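You operate a simulated robot arm through the tools that you are given. There is no shell and no other tool. Be economical: measure what you need, move in short steps, check, and stop when the job is done.

Carry out the task below with a simulated robot arm. There is one attempt and no reset: what you move stays moved.

JOB
Put three of the soap cages from the top of the dryer in the grey basin.

Only the result counts: the job must be done as asked and must still hold three seconds after the hand-in. Knocking over, shifting, dropping, spilling or breaking anything else fails it.

ROBOT AND FRAMES
A 7-joint arm with a two-finger parallel gripper, fixed in place. Base frame: the origin is at the foot of the arm, x ahead of it, y to its left, z up; the work surface is at about z = 0. Units: mm, degrees, N and s.
With the tool pointing down near the work surface it reaches from about 220 to 580 mm from the base axis. Its first joint turns from -66.0 to 66.0 degrees. Payload 2.5 kg.
The tool frame sits at the grasp point between the pads (the TCP): z along the fingers, y along the line on which they close. The tips reach 23 mm beyond it. The gripper opens to 94 mm. The fingers are 38 mm wide and 10 mm thick; the gripper's body (54 by 96 mm) begins 39 mm behind the TCP.
Orientation is told as [roll, pitch, yaw] about the base's x, y, z axes, in that order, counted from this pose: with the fingers straight down and closing along the base's y, the tool's x points along the base's -x, its y along +y and its z along -z.

CONTROLS
- The arm moves only by the tool send_rows. Its argument "targets" is a list of rows, each a list of 7 numbers: the shift along the tool's x, y, z in cm, then the turn, a rotation vector about the tool's x, y, z in degrees, then the opening in per cent of the stroke, from 0 (shut) to 100 (fully open). In form: [[tx, ty, tz, ax, ay, az, hand], ...]. A call has 1 to 20 rows; each row shifts and turns the commanded pose from where the row before left it, along the tool's axes as they then stand. A row lasts 0.2 s, in which the tool goes at most 50 mm and 8.6 degrees; a call with a longer step from one row to the next is refused whole, and so is a gripper value outside its range. A pose out of reach is approached as far as the arm can. The call stops where the force on the tool passes 40 N (or 10 N more than at its start, if that is more) or the arm is blocked; 0.2 s more then pass. The fingers move at their own pace (about 108 mm/s each) and stop on an object; they squeeze with about 41 N. The grip force told is the motor's: it shows also when the fingers shut on nothing. Time passes only in rows, and 0.2 s behind the last, so rows that do not move let the fingers close. The reply holds the time, the measured pose of the TCP, the force on the tool along the base axes, the opening and the grip force, in the units named above and with some noise, and new pictures: "views" is both (left out), scene, wrist or none.
- Cameras (640 x 400 px; columns grow to the right, rows downward): "scene" is fixed at [115.7, -404.7, 550.7]; the picture's right is [0.86, -0.51, 0.00], its down [-0.26, -0.44, -0.86] and it looks along [0.44, 0.74, -0.51] (base axes); focal length 343 px, centre (320, 200). "wrist" rides on the gripper at [-39, 0, -44] in the tool frame; the picture's right is [0.00, -1.00, 0.00], its down [0.97, 0.00, -0.24] and it looks along [0.24, 0.00, 0.97] (tool axes); focal length 218 px, centre (320, 200). There is no depth. A picture from a camera that has moved, and an enlarged one, comes with that camera's place and axes in the base frame and with its lens.
- close_up(camera, box): a new picture of the part [left, top, right, bottom] of that camera's present view, enlarged. It takes no simulated time.
- close_job(): hands the job in; it is judged then, once.

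Work in short steps. Places have to be worked out from the pictures, the camera data and where the tool is seen: move nearer, look again, correct. Check each grasp and each placing, and mend what went wrong. You have 120 turns and 170 pictures in all, those below and enlarged ones among them. Open the gripper and draw the arm clear of the work before you hand the job in, unless the task says otherwise; then end with one line.

The tools are called after "Emit:" as a command line: name --pt "numbers of a row" for each row, then --argument value for the rest, lists and objects as JSON in quotes. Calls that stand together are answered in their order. send_rows: Moves the arm, as the interface text tells. Its arguments: {"type":"object","properties":{"targets":{"type":"array","items":{"type":"array","items":{"type":"number"}}},"views":{"type":"string","enum":["both","scene","wrist","none"]}},"required":["targets"]} The other tools are called the same way: close_up (camera, box) takes an enlarged picture of a part of a camera's view; close_job () hands the job in.

At the start:

```text
clock: 0.0
position: [365.4, 112.2, 371.9]
orientation: [0.0, 0.0, 0.1]
contact_force: [0.1, -0.2, -0.2]
gripper_width: 94.1
grip_force: 0.0
```

scene: 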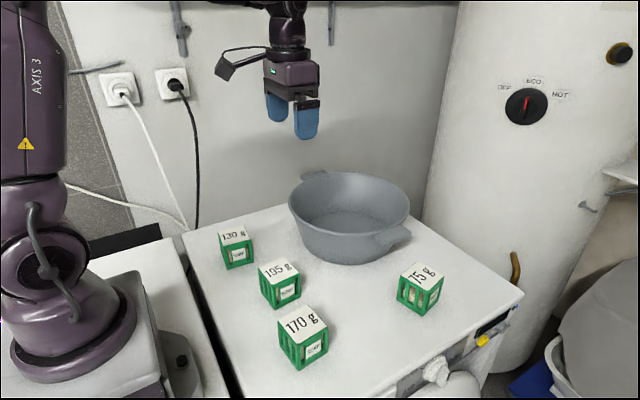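
wrist: 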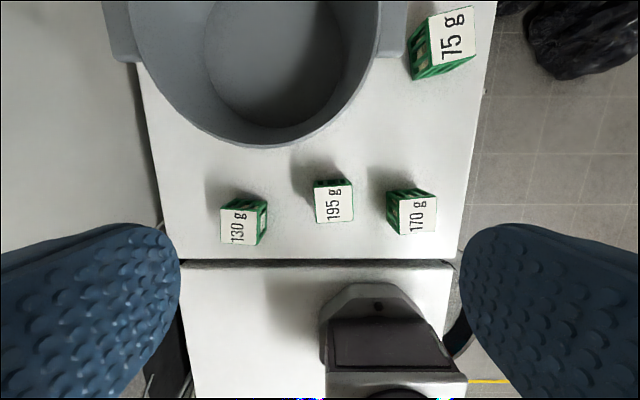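

The four cages (130, 195, 170 and 75 g) and the basin are in view. I'll enlarge both views to measure them.

Emit:
close_up --camera "scene" --box '[200, 160, 460, 380]'

Emit:
close_up --camera "wrist" --box '[200, 160, 460, 260]'

```text
1.82 times, centred on (330, 270) of scene
camera zoom: at [115.7, -404.7, 550.7], right [0.86, -0.51, 0.0], down [-0.26, -0.44, -0.86], along [0.44, 0.74, -0.51], focal length 623 px, centre (302, 73)
```

zoom: 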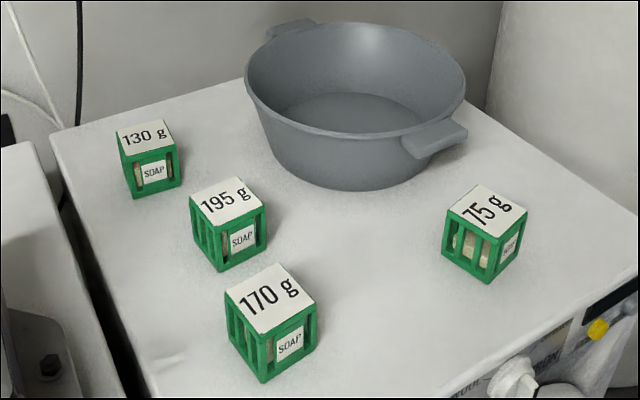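

```text
2.46 times, centred on (330, 210) of wrist
camera zoom: at [403.5, 113.0, 416.7], right [0.0, -1.0, 0.0], down [-0.97, 0.0, 0.24], along [-0.24, 0.0, -0.97], focal length 537 px, centre (295, 175)
```

zoom: 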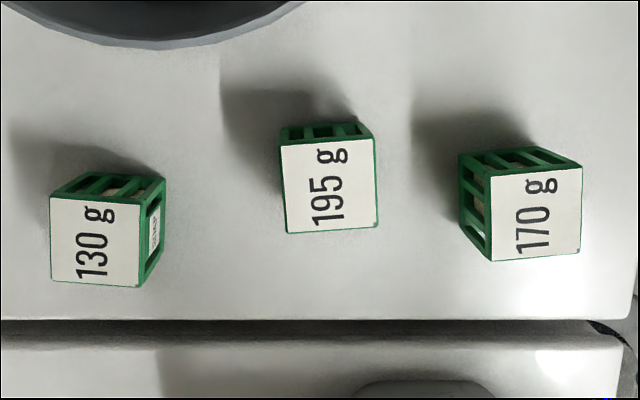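

The cages measure about 62 mm. The 195, 170 and 130 g ones are at roughly (308,90), (289,-53) and (267,253), and the basin centre is near (555,190). I'll move above the basin to look into it.

Emit:
send_rows --pt "-3.2 1.8 0 0 0 0 100" --pt "-3.2 1.8 0 0 0 0 100" --pt "-3.2 1.8 0 0 0 0 100" --pt "-3.2 1.6 0 0 0 0 100" --pt "0 0 0 0 0 0 100"

```text
clock: 1.2
position: [491.5, 182.5, 372.6]
orientation: [0.0, 0.1, 0.0]
contact_force: [-0.2, -0.3, -0.1]
gripper_width: 94.2
grip_force: 0.1
camera wrist: at [530.7, 182.2, 417.3], right [0.0, -1.0, 0.0], down [-0.97, 0.0, 0.24], along [-0.24, 0.0, -0.97], focal length 218 px, centre (320, 200)
```

scene: 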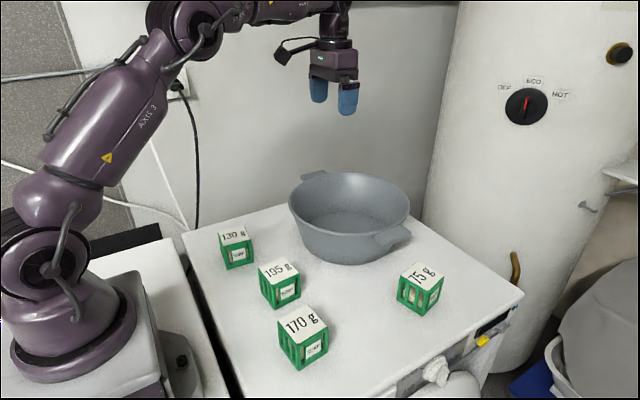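
wrist: 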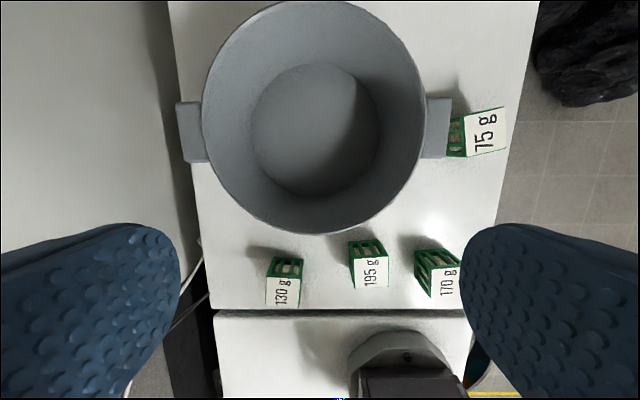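

The basin floor is about 115 mm in radius, centred near (558,189). Next I go above the 195 g cage at about (309,89.5), turned 4.5°.

Emit:
send_rows --pt "2.6 -1.33 3.1 0 0 0 100" --pt "2.6 -1.33 3.1 0 0 0 100" --pt "2.6 -1.33 3.1 0 0 0 100" --pt "2.6 -1.33 3.1 0 0 0 100" --pt "2.6 -1.33 3.1 0 0 0 100" --pt "2.6 -1.33 3.1 0 0 0 100" --pt "2.6 -1.33 3.1 0 0 0 100" --pt "0 0 0 0 0 -4.5 100" --pt "0 0 0 0 0 0 100"

```text
clock: 3.2
position: [311.1, 90.6, 153.7]
orientation: [0.0, 0.1, 4.5]
contact_force: [-0.7, -0.2, -0.2]
gripper_width: 94.1
grip_force: 0.0
camera wrist: at [349.5, 93.0, 198.7], right [0.08, -1.0, 0.0], down [-0.97, -0.08, 0.24], along [-0.24, -0.02, -0.97], focal length 218 px, centre (320, 200)
```

scene: 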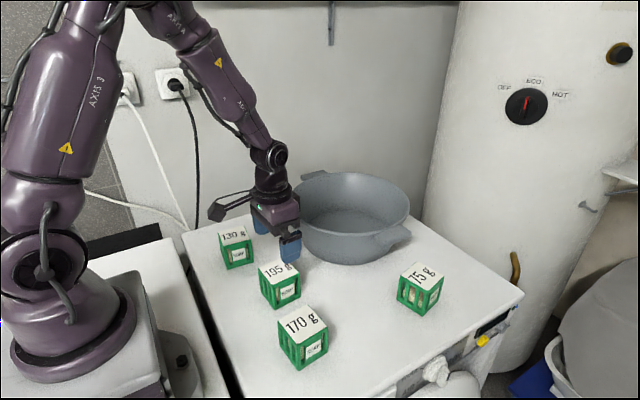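
wrist: 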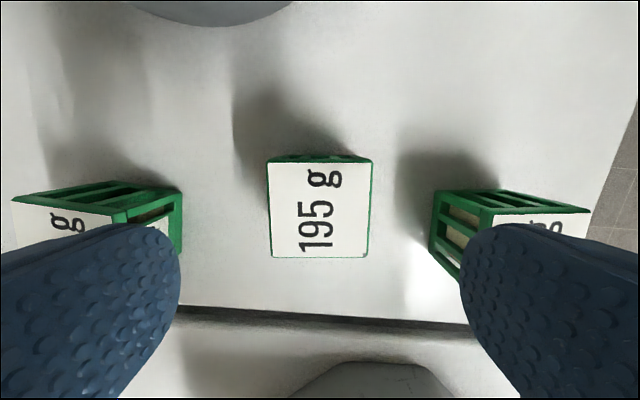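

The gripper is centred and aligned over the cage, whose top is at z≈63. I descend to z≈40 and close.

Emit:
send_rows --pt "0 0 4 0 0 0 100" --pt "0 0 4 0 0 0 100" --pt "0 0 3.3 0 0 0 100" --pt "0 0 0 0 0 0 100" --views "both"

Emit:
send_rows --pt "0 0 0 0 0 0 50" --pt "0 0 0 0 0 0 50" --pt "0 0 0 0 0 0 50" --views "none"

```text
clock: 4.2
position: [311.5, 89.6, 44.3]
orientation: [0.0, -0.1, 4.5]
contact_force: [-0.6, 0.0, -0.2]
gripper_width: 93.9
grip_force: 0.1
camera wrist: at [350.4, 92.7, 87.8], right [0.08, -1.0, 0.0], down [-0.97, -0.08, 0.24], along [-0.24, -0.02, -0.97], focal length 218 px, centre (320, 200)
```

scene: 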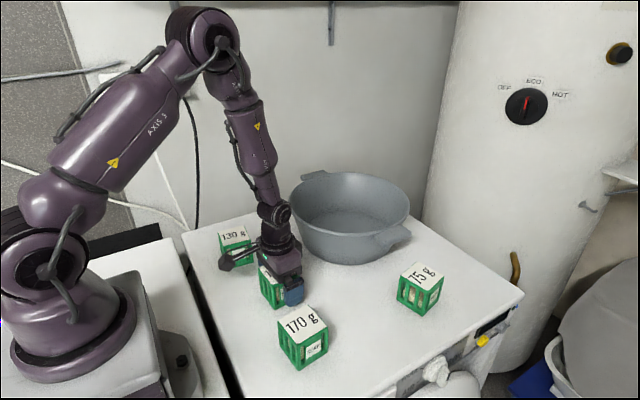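
wrist: 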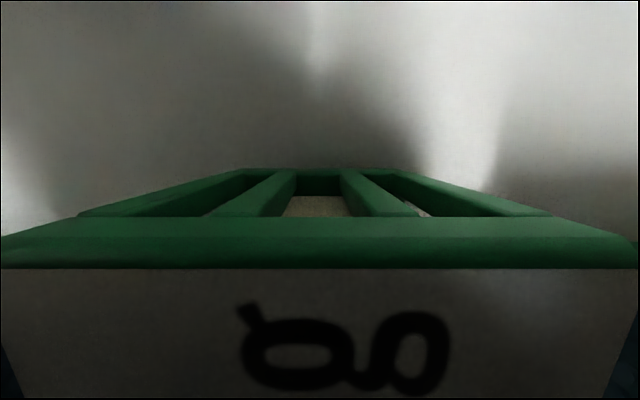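

```text
clock: 5.0
position: [311.3, 89.1, 43.5]
orientation: [0.0, -0.1, 4.4]
contact_force: [-0.6, -0.6, -0.3]
gripper_width: 63.8
grip_force: 40.8
```

It is gripped at 63.8 mm and 41 N. I lift it to z≈200.

Emit:
send_rows --pt "0 0 -2 0 0 0 30" --pt "0 0 -4 0 0 0 30" --pt "0 0 -4 0 0 0 30" --pt "0 0 -4 0 0 0 30" --pt "0 0 -2 0 0 0 30" --pt "0 0 0 0 0 0 30" --views "scene"

```text
clock: 6.4
position: [309.3, 89.5, 201.5]
orientation: [0.0, 0.0, 4.5]
contact_force: [-0.1, 0.4, -2.0]
gripper_width: 63.9
grip_force: 40.8
```

scene: 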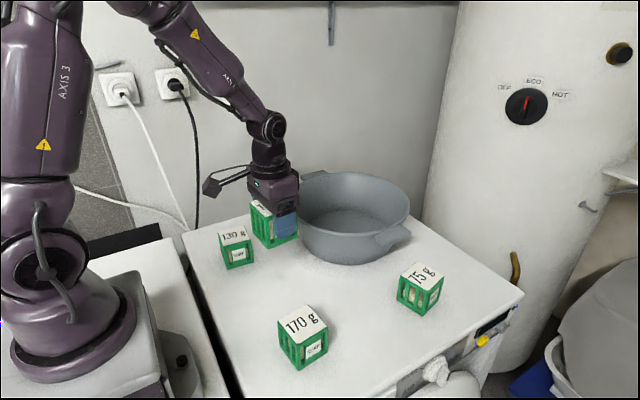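

Held well. I turn to yaw 18.7° and carry it over slot A at (540,232).

Emit:
send_rows --pt "0 0 -1 0 0 -7.1 30" --pt "0 0 0 0 0 -7.1 30" --pt "-4.4 1.02 0 0 0 0 30" --pt "-4.4 1.02 0 0 0 0 30" --pt "-4.4 1.02 0 0 0 0 30" --pt "-4.4 1.02 0 0 0 0 30" --pt "-4.4 1.02 0 0 0 0 30" --pt "-4.4 1.02 0 0 0 0 30" --pt "0 0 0 0 0 0 30" --pt "0 0 0 0 0 0 30"

```text
clock: 8.6
position: [541.6, 232.3, 211.7]
orientation: [0.0, 0.0, 18.6]
contact_force: [-0.5, -0.1, -2.3]
gripper_width: 64.0
grip_force: 41.2
camera wrist: at [578.0, 245.6, 255.8], right [0.32, -0.95, 0.0], down [-0.92, -0.31, 0.24], along [-0.23, -0.08, -0.97], focal length 218 px, centre (320, 200)
```

scene: 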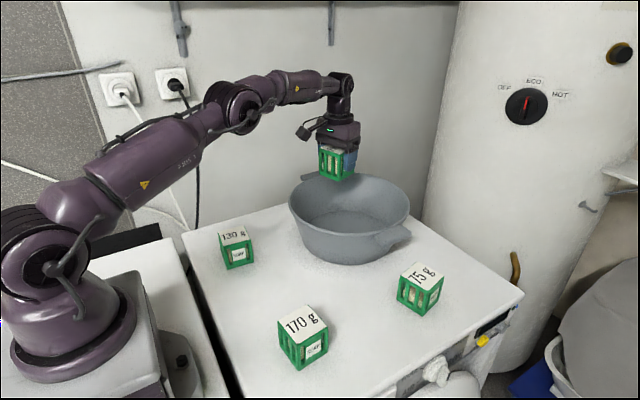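
wrist: 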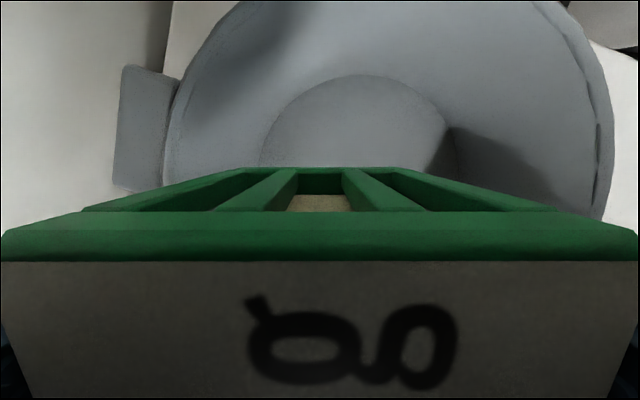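

The slot lines up with the basin floor. I lower toward it.

Emit:
send_rows --pt "0 0 4 0 0 0 30" --pt "0 0 4 0 0 0 30" --pt "0 0 4 0 0 0 30" --pt "0 0 2.5 0 0 0 30" --pt "0 0 0 0 0 0 30" --pt "0 0 0 0 0 0 30"

```text
clock: 10.0
position: [541.4, 230.9, 66.9]
orientation: [0.1, -0.1, 18.7]
contact_force: [-0.4, -0.7, -3.3]
gripper_width: 64.1
grip_force: 41.1
camera wrist: at [578.8, 244.1, 111.5], right [0.32, -0.95, 0.0], down [-0.92, -0.31, 0.24], along [-0.23, -0.08, -0.97], focal length 218 px, centre (320, 200)
```

scene: 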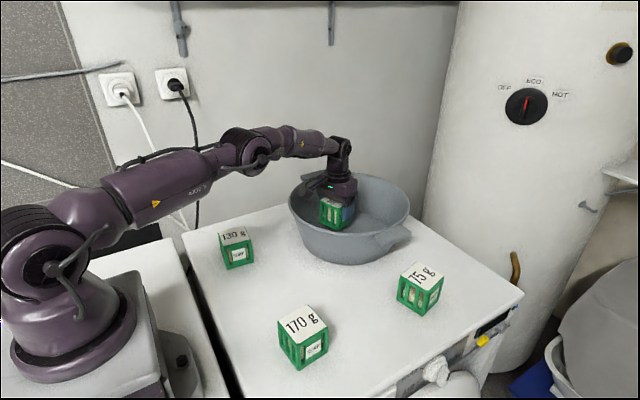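
wrist: 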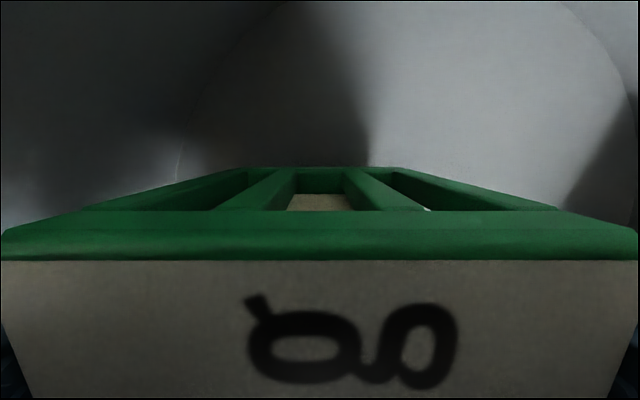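

Reach is fine and there is no contact yet. I lower gently another 15 mm.

Emit:
send_rows --pt "0 0 0.8 0 0 0 30" --pt "0 0 0.7 0 0 0 30" --pt "0 0 0 0 0 0 30" --views "none"

```text
clock: 10.8
position: [541.2, 232.9, 52.3]
orientation: [0.0, -0.1, 18.7]
contact_force: [-0.2, 0.4, -2.4]
gripper_width: 63.9
grip_force: 40.7
```

Emit:
send_rows --pt "0 0 0.2 0 0 0 30" --pt "0 0 0.2 0 0 0 30" --pt "0 0 0 0 0 0 30" --views "none"

```text
clock: 11.6
position: [541.8, 232.3, 48.7]
orientation: [0.0, -0.1, 18.7]
contact_force: [-2.6, -2.5, 9.0]
gripper_width: 63.7
grip_force: 41.0
```

Contact: the cage is resting on the basin floor. I open partly and rise.

Emit:
send_rows --pt "0 0 0 0 0 0 80" --pt "0 0 0 0 0 0 82" --pt "0 0 -2 0 0 0 82" --pt "0 0 -4 0 0 0 82" --pt "0 0 -4.5 0 0 0 82" --pt "0 0 -4.5 0 0 0 100" --pt "0 0 -4.5 0 0 0 100" --pt "0 0 0 0 0 0 100"

```text
clock: 13.4
position: [542.1, 234.3, 240.9]
orientation: [0.0, 0.0, 18.8]
contact_force: [0.4, 0.3, 0.4]
gripper_width: 94.2
grip_force: 0.1
camera wrist: at [578.4, 246.1, 286.3], right [0.32, -0.95, 0.0], down [-0.92, -0.31, 0.24], along [-0.23, -0.08, -0.97], focal length 218 px, centre (320, 200)
```

scene: 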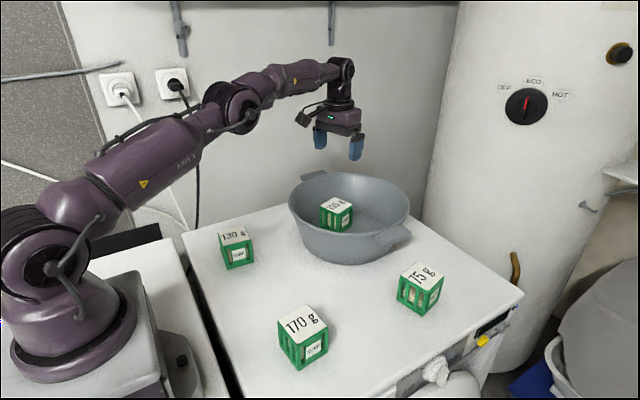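
wrist: 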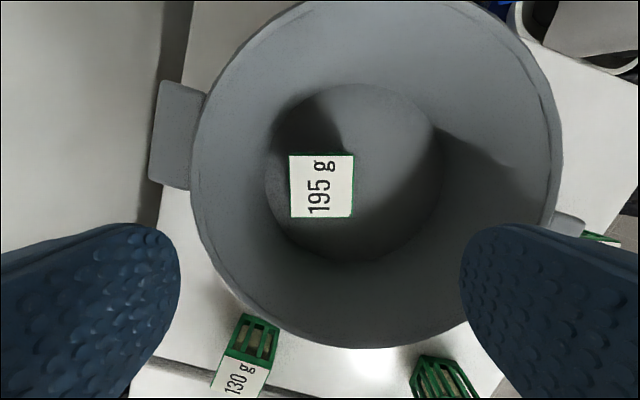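

The 195 g cage sits well in the basin. Next I go above the 170 g cage at about (289,-53).

Emit:
send_rows --pt "3.69 -2.11 0.4 0 0 0 100" --pt "3.69 -2.11 0.4 0 0 0 100" --pt "3.69 -2.11 0.4 0 0 0 100" --pt "3.69 -2.11 0.4 0 0 0 100" --pt "3.69 -2.11 0.4 0 0 0 100" --pt "3.69 -2.11 0.4 0 0 0 100" --pt "3.69 -2.11 1 0 0 0 100" --pt "3.69 -2.11 2 0 0 0 100" --pt "3.69 -2.11 2 0 0 0 100" --pt "0 0 0 0 0 6.4 100" --pt "0 0 0 0 0 6.4 100" --pt "0 0 0 0 0 0 100" --views "wrist"

```text
clock: 16.0
position: [286.9, -53.9, 169.6]
orientation: [-0.1, 0.1, 5.8]
contact_force: [0.6, 0.4, 0.7]
gripper_width: 94.1
grip_force: 0.1
camera wrist: at [326.5, -50.4, 213.1], right [0.1, -0.99, 0.0], down [-0.97, -0.1, 0.24], along [-0.24, -0.02, -0.97], focal length 218 px, centre (320, 200)
```

wrist: 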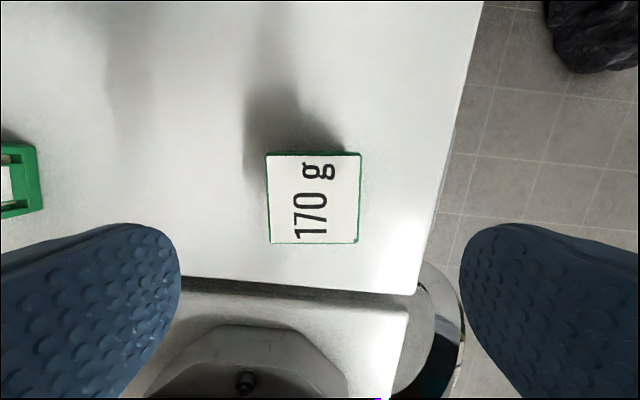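

Aligned, but about 4 mm off in y. I correct that and descend to z≈43.

Emit:
send_rows --pt "-0.2 0.45 2 0 0 0 100" --pt "0 0 4 0 0 0 100" --pt "0 0 4 0 0 0 100" --pt "0 0 2.6 0 0 0 100" --pt "0 0 0 0 0 0 100" --pt "0 0 0 0 0 0 50" --pt "0 0 0 0 0 0 30" --pt "0 0 0 0 0 0 30" --views "scene"

```text
clock: 17.8
position: [288.8, -47.5, 43.4]
orientation: [0.0, -0.1, 5.9]
contact_force: [0.2, 0.3, 0.3]
gripper_width: 64.0
grip_force: 41.0
```

scene: 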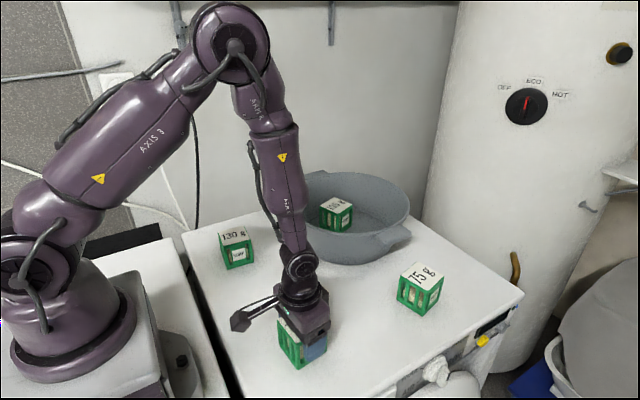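

Gripped at 64 mm. I lift, turn to 18.7° and carry it above slot B at (571,146).

Emit:
send_rows --pt "0 0 -2 0 0 0 30" --pt "0 0 -4 0 0 0 30" --pt "0 0 -4 0 0 0 30" --pt "0 0 -4 0 0 0 30" --pt "0 0 -2.8 0 0 -6.4 30" --pt "0 0 0 0 0 -6.4 30" --pt "-4.12 1.17 0 0 0 0 30" --pt "-4.12 1.17 0 0 0 0 30" --pt "-4.12 1.17 0 0 0 0 30" --pt "-4.12 1.17 0 0 0 0 30" --pt "-4.12 1.17 0 0 0 0 30" --pt "-4.12 1.17 0 0 0 0 30" --pt "-4.12 1.17 0 0 0 0 30" --pt "-4.12 1.17 0 0 0 0 30" --pt "0 0 0 0 0 0 30" --pt "0 0 0 0 0 0 30"

```text
clock: 21.2
position: [573.9, 144.3, 210.3]
orientation: [0.0, 0.1, 18.7]
contact_force: [0.8, 0.1, -2.9]
gripper_width: 63.9
grip_force: 41.1
camera wrist: at [609.9, 157.6, 255.3], right [0.32, -0.95, 0.0], down [-0.92, -0.31, 0.24], along [-0.23, -0.08, -0.97], focal length 218 px, centre (320, 200)
```

scene: 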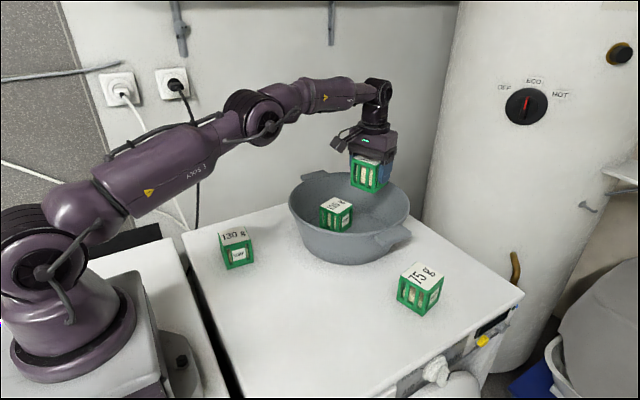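
wrist: 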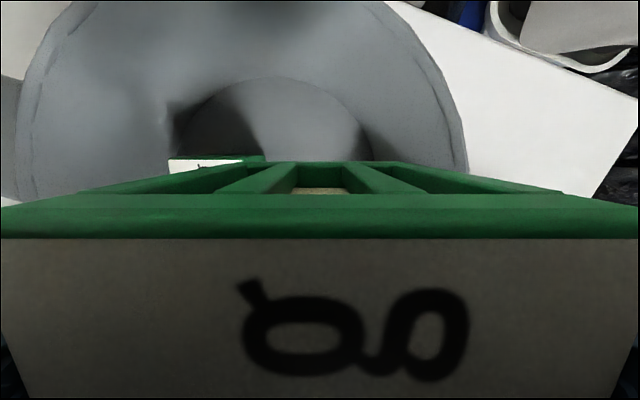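

Clear of the placed cage and the wall. I lower it to just above the floor.

Emit:
send_rows --pt "0 0 4 0 0 0 30" --pt "0 0 4 0 0 0 30" --pt "0 0 4 0 0 0 30" --pt "0 0 2.4 0 0 0 30" --pt "0 0 0.8 0 0 0 30" --pt "0 0 0 0 0 0 30"

Emit:
send_rows --pt "0 0 0.4 0 0 0 30" --pt "0 0 0.3 0 0 0 30" --pt "0 0 0 0 0 0 30" --views "none"

```text
clock: 22.6
position: [570.7, 144.5, 57.0]
orientation: [0.1, 0.0, 18.7]
contact_force: [-0.1, -0.8, -2.3]
gripper_width: 64.2
grip_force: 40.9
camera wrist: at [608.4, 156.8, 102.8], right [0.32, -0.95, 0.0], down [-0.92, -0.31, 0.24], along [-0.23, -0.08, -0.97], focal length 218 px, centre (320, 200)
```

scene: 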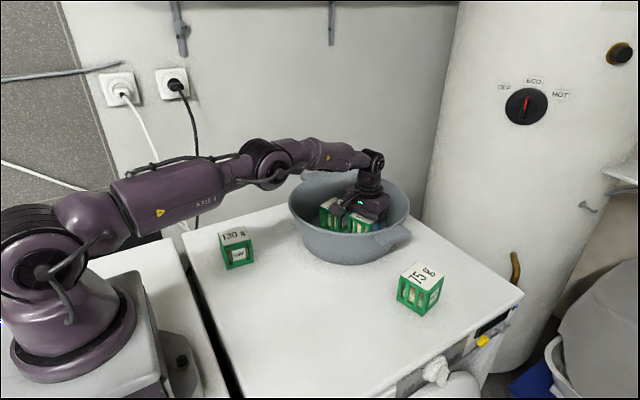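
wrist: 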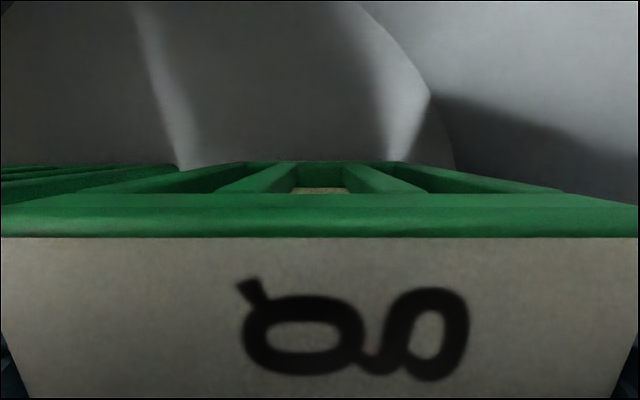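

```text
clock: 23.4
position: [570.8, 144.0, 51.5]
orientation: [-0.1, 0.0, 18.7]
contact_force: [-0.7, -0.2, -2.5]
gripper_width: 63.8
grip_force: 40.1
```

Not touching yet, so I go down a little more.

Emit:
send_rows --pt "0 0 0.2 0 0 0 30" --pt "0 0 0.1 0 0 0 30" --pt "0 0 0 0 0 0 30" --views "none"

```text
clock: 24.2
position: [571.6, 144.6, 48.7]
orientation: [0.0, 0.0, 18.6]
contact_force: [-0.3, 0.7, -1.7]
gripper_width: 63.9
grip_force: 41.8
```

It is about at floor contact. I release with a modest opening and rise.

Emit:
send_rows --pt "0 0 0 0 0 0 80" --pt "0 0 0 0 0 0 80" --pt "0 0 -2 0 0 0 80" --pt "0 0 -4 0 0 0 80" --pt "0 0 -4.5 0 0 0 80" --pt "0 0 -4.5 0 0 0 100" --pt "0 0 -4.5 0 0 0 100" --pt "0 0 0 0 0 0 100"

```text
clock: 26.0
position: [573.5, 143.7, 245.3]
orientation: [-0.1, -0.1, 18.7]
contact_force: [-0.4, 0.2, 0.1]
gripper_width: 93.9
grip_force: 0.0
camera wrist: at [610.3, 156.2, 289.0], right [0.32, -0.95, 0.0], down [-0.92, -0.31, 0.24], along [-0.23, -0.08, -0.97], focal length 218 px, centre (320, 200)
```

scene: 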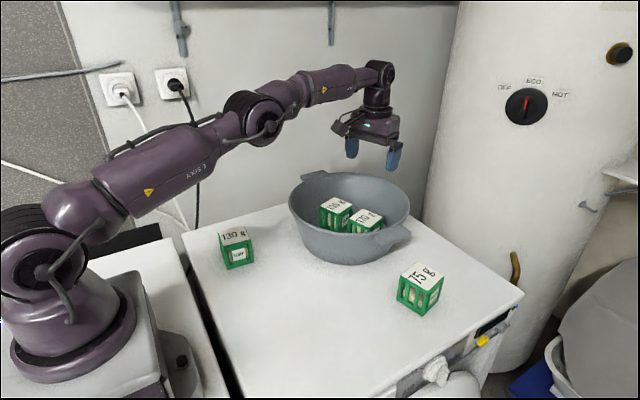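
wrist: 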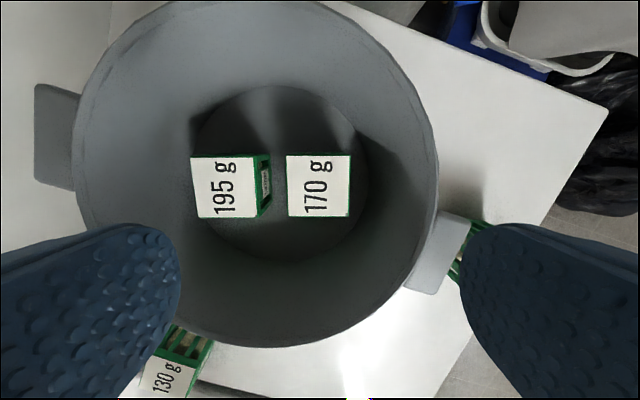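

Both are placed neatly, with room left on the near side. Next I go above the 130 g cage at about (267,253).

Emit:
send_rows --pt "3.2 2.52 0 0 0 0 100" --pt "3.2 2.52 0 0 0 0 100" --pt "3.2 2.52 0 0 0 0 100" --pt "3.2 2.52 0 0 0 0 100" --pt "3.2 2.52 0 0 0 0 100" --pt "3.2 2.52 2 0 0 0 100" --pt "3.2 2.52 2.5 0 0 0 100" --pt "3.2 2.52 2.5 0 0 0 100" --pt "0 0 0 0 0 7.6 100" --pt "0 0 0 0 0 7.6 100" --pt "0 0 0 0 0 7.6 100" --pt "0 0 0 0 0 0 100"

```text
clock: 28.6
position: [264.4, 254.2, 174.5]
orientation: [0.1, 0.0, -4.2]
contact_force: [-0.6, 0.5, -1.2]
gripper_width: 94.1
grip_force: 0.0
camera wrist: at [302.5, 251.9, 218.2], right [-0.07, -1.0, 0.0], down [-0.97, 0.07, 0.24], along [-0.24, 0.02, -0.97], focal length 218 px, centre (320, 200)
```

scene: 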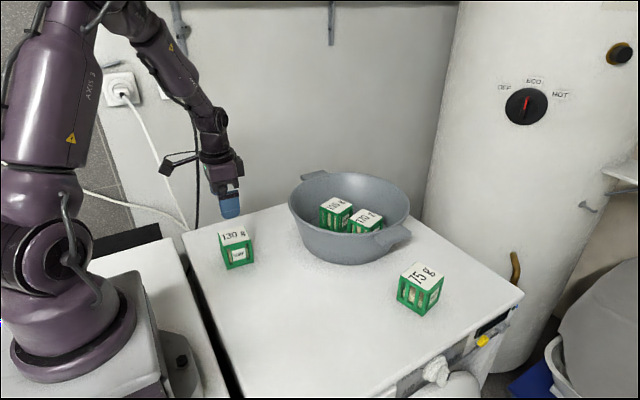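
wrist: 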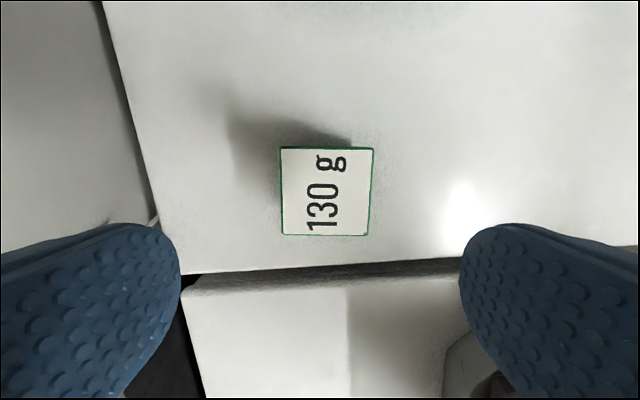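

The cage is at about (270,250), and turned about 1° more. I correct, descend and grip.

Emit:
send_rows --pt "-0.57 -0.35 2 0 0 1.2 100" --pt "0 0 4 0 0 0 100" --pt "0 0 4 0 0 0 100" --pt "0 0 3.1 0 0 0 100" --pt "0 0 0 0 0 0 100" --pt "0 0 0 0 0 0 50" --pt "0 0 0 0 0 0 30" --pt "0 0 0 0 0 0 30" --views "scene"

```text
clock: 30.4
position: [268.7, 250.9, 42.7]
orientation: [0.0, 0.0, -5.3]
contact_force: [0.5, 0.1, -0.2]
gripper_width: 63.6
grip_force: 40.9
```

scene: 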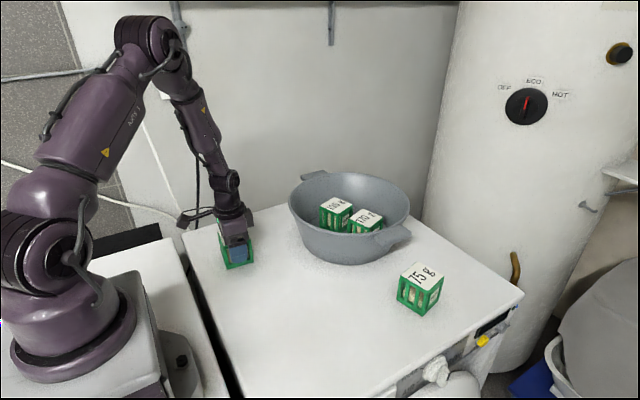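

Gripped. I lift, turn to 18.7° and carry it over slot C at (492,169).

Emit:
send_rows --pt "0 0 -2 0 0 0 30" --pt "0 0 -4 0 0 0 30" --pt "0 0 -4 0 0 0 30" --pt "0 0 -4 0 0 0 30" --pt "0 0 -2.8 0 0 -8 30" --pt "0 0 0 0 0 -8 30" --pt "0 0 0 0 0 -8 30" --pt "-3.08 -2.48 0 0 0 0 30" --pt "-3.08 -2.48 0 0 0 0 30" --pt "-3.08 -2.48 0 0 0 0 30" --pt "-3.08 -2.48 0 0 0 0 30" --pt "-3.08 -2.48 0 0 0 0 30" --pt "-3.08 -2.48 0 0 0 0 30" --pt "0 0 0 0 0 0 30" --pt "0 0 0 0 0 0 30"

```text
clock: 33.6
position: [493.2, 168.0, 211.2]
orientation: [0.0, -0.1, 18.7]
contact_force: [0.0, -0.5, -2.2]
gripper_width: 63.9
grip_force: 40.5
camera wrist: at [529.5, 180.3, 256.4], right [0.32, -0.95, 0.0], down [-0.92, -0.31, 0.24], along [-0.23, -0.08, -0.97], focal length 218 px, centre (320, 200)
```

scene: 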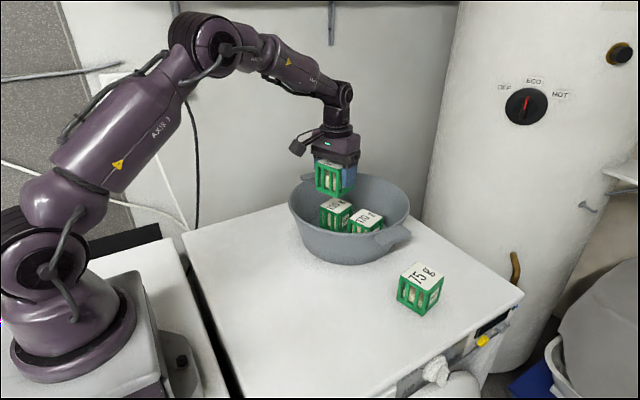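
wrist: 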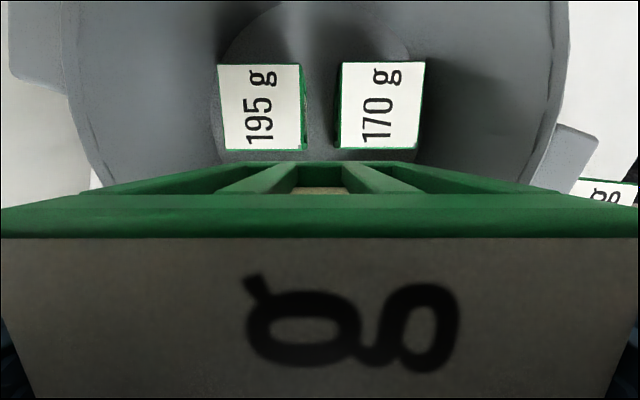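

Slot C needs about 4 mm more clearance from the other cages. I shift back and lower.

Emit:
send_rows --pt "0.4 0 3 0 0 0 30" --pt "0 0 4 0 0 0 30" --pt "0 0 4 0 0 0 30" --pt "0 0 2.8 0 0 0 30" --pt "0 0 0 0 0 0 30" --pt "0 0 0 0 0 0 30"

```text
clock: 35.0
position: [488.8, 167.0, 71.7]
orientation: [0.0, -0.1, 18.7]
contact_force: [1.1, 0.4, -2.5]
gripper_width: 63.7
grip_force: 41.0
camera wrist: at [525.4, 180.0, 116.3], right [0.32, -0.95, 0.0], down [-0.92, -0.31, 0.24], along [-0.23, -0.08, -0.97], focal length 218 px, centre (320, 200)
```

scene: 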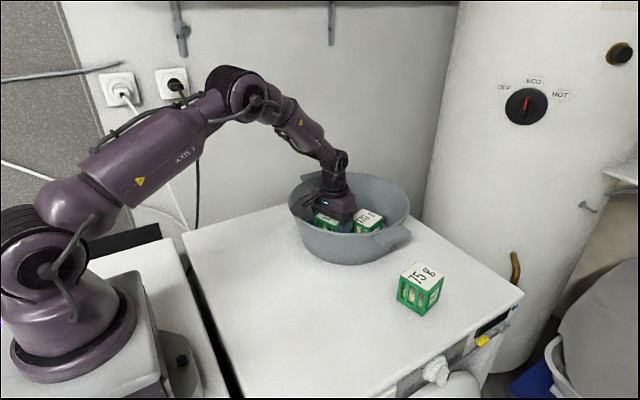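
wrist: 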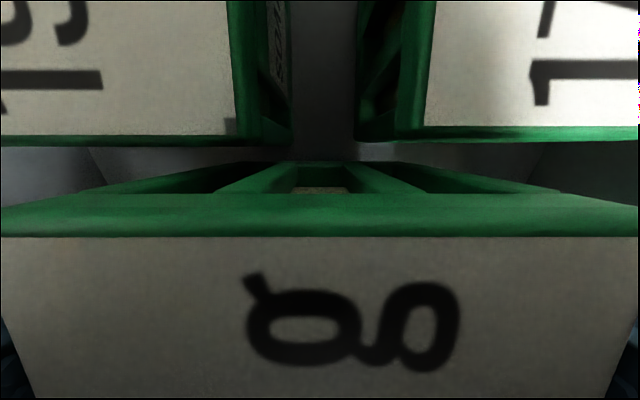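

The front gap is about 6 mm. I lower in small steps to the floor.

Emit:
send_rows --pt "0 0 0.8 0 0 0 30" --pt "0 0 0.7 0 0 0 30" --pt "0 0 0.3 0 0 0 30" --pt "0 0 0.2 0 0 0 30" --pt "0 0 0 0 0 0 30" --views "none"

```text
clock: 36.2
position: [488.0, 165.5, 53.6]
orientation: [0.0, 0.0, 18.7]
contact_force: [-0.3, 0.7, -3.1]
gripper_width: 63.6
grip_force: 40.7
```

Emit:
send_rows --pt "0 0 0.2 0 0 0 30" --pt "0 0 0.2 0 0 0 30" --pt "0 0 0 0 0 0 30" --views "wrist"

```text
clock: 37.0
position: [488.9, 166.4, 49.3]
orientation: [0.0, 0.0, 18.7]
contact_force: [-1.0, 0.4, 2.2]
gripper_width: 63.9
grip_force: 40.3
camera wrist: at [525.5, 179.6, 94.1], right [0.32, -0.95, 0.0], down [-0.92, -0.31, 0.24], along [-0.23, -0.08, -0.97], focal length 218 px, centre (320, 200)
```

wrist: 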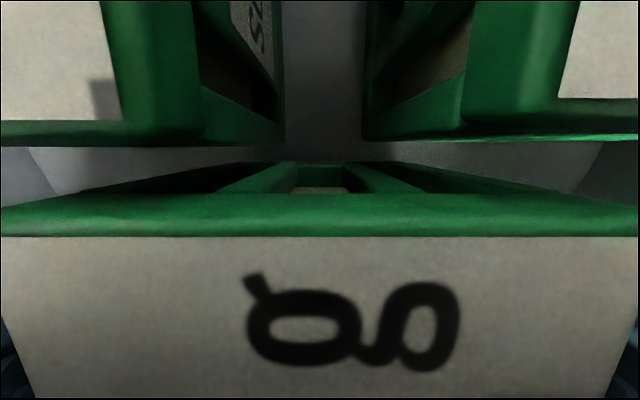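

The cage touches the floor (force now upward) and clears the others. I release and rise.

Emit:
send_rows --pt "0 0 0 0 0 0 80" --pt "0 0 0 0 0 0 80" --pt "0 0 -2 0 0 0 80" --pt "0 0 -4 0 0 0 80" --pt "0 0 -4.5 0 0 0 80" --pt "0 0 -4.5 0 0 0 100" --pt "0 0 -4.5 0 0 0 100" --pt "0 0 -4 0 0 0 100" --pt "3 0 -3 0 0 0 100" --pt "0 0 0 0 0 0 100"

```text
clock: 39.2
position: [458.8, 156.8, 315.8]
orientation: [0.0, 0.0, 18.7]
contact_force: [0.8, 0.0, 0.6]
gripper_width: 94.1
grip_force: 0.1
camera wrist: at [496.4, 169.1, 359.6], right [0.32, -0.95, 0.0], down [-0.92, -0.31, 0.24], along [-0.23, -0.08, -0.97], focal length 218 px, centre (320, 200)
```

scene: 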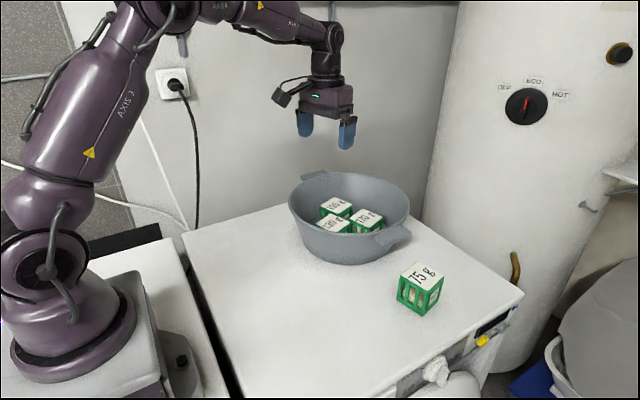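
wrist: 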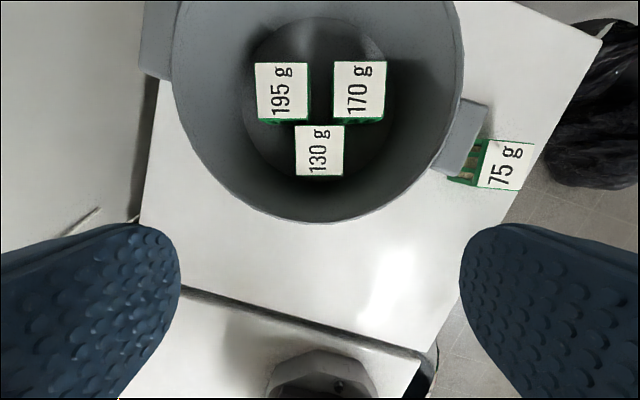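

The 195, 170 and 130 g cages stand flat in the basin. The basin and the 75 g cage have not moved, the gripper is open and the arm is clear, so I hand in.

Emit:
close_job

```text
The job is handed in.
```

I put three of the soap cages (195 g, 170 g and 130 g) in the grey basin, left the 75 g cage and the basin where they were, and handed the job in.
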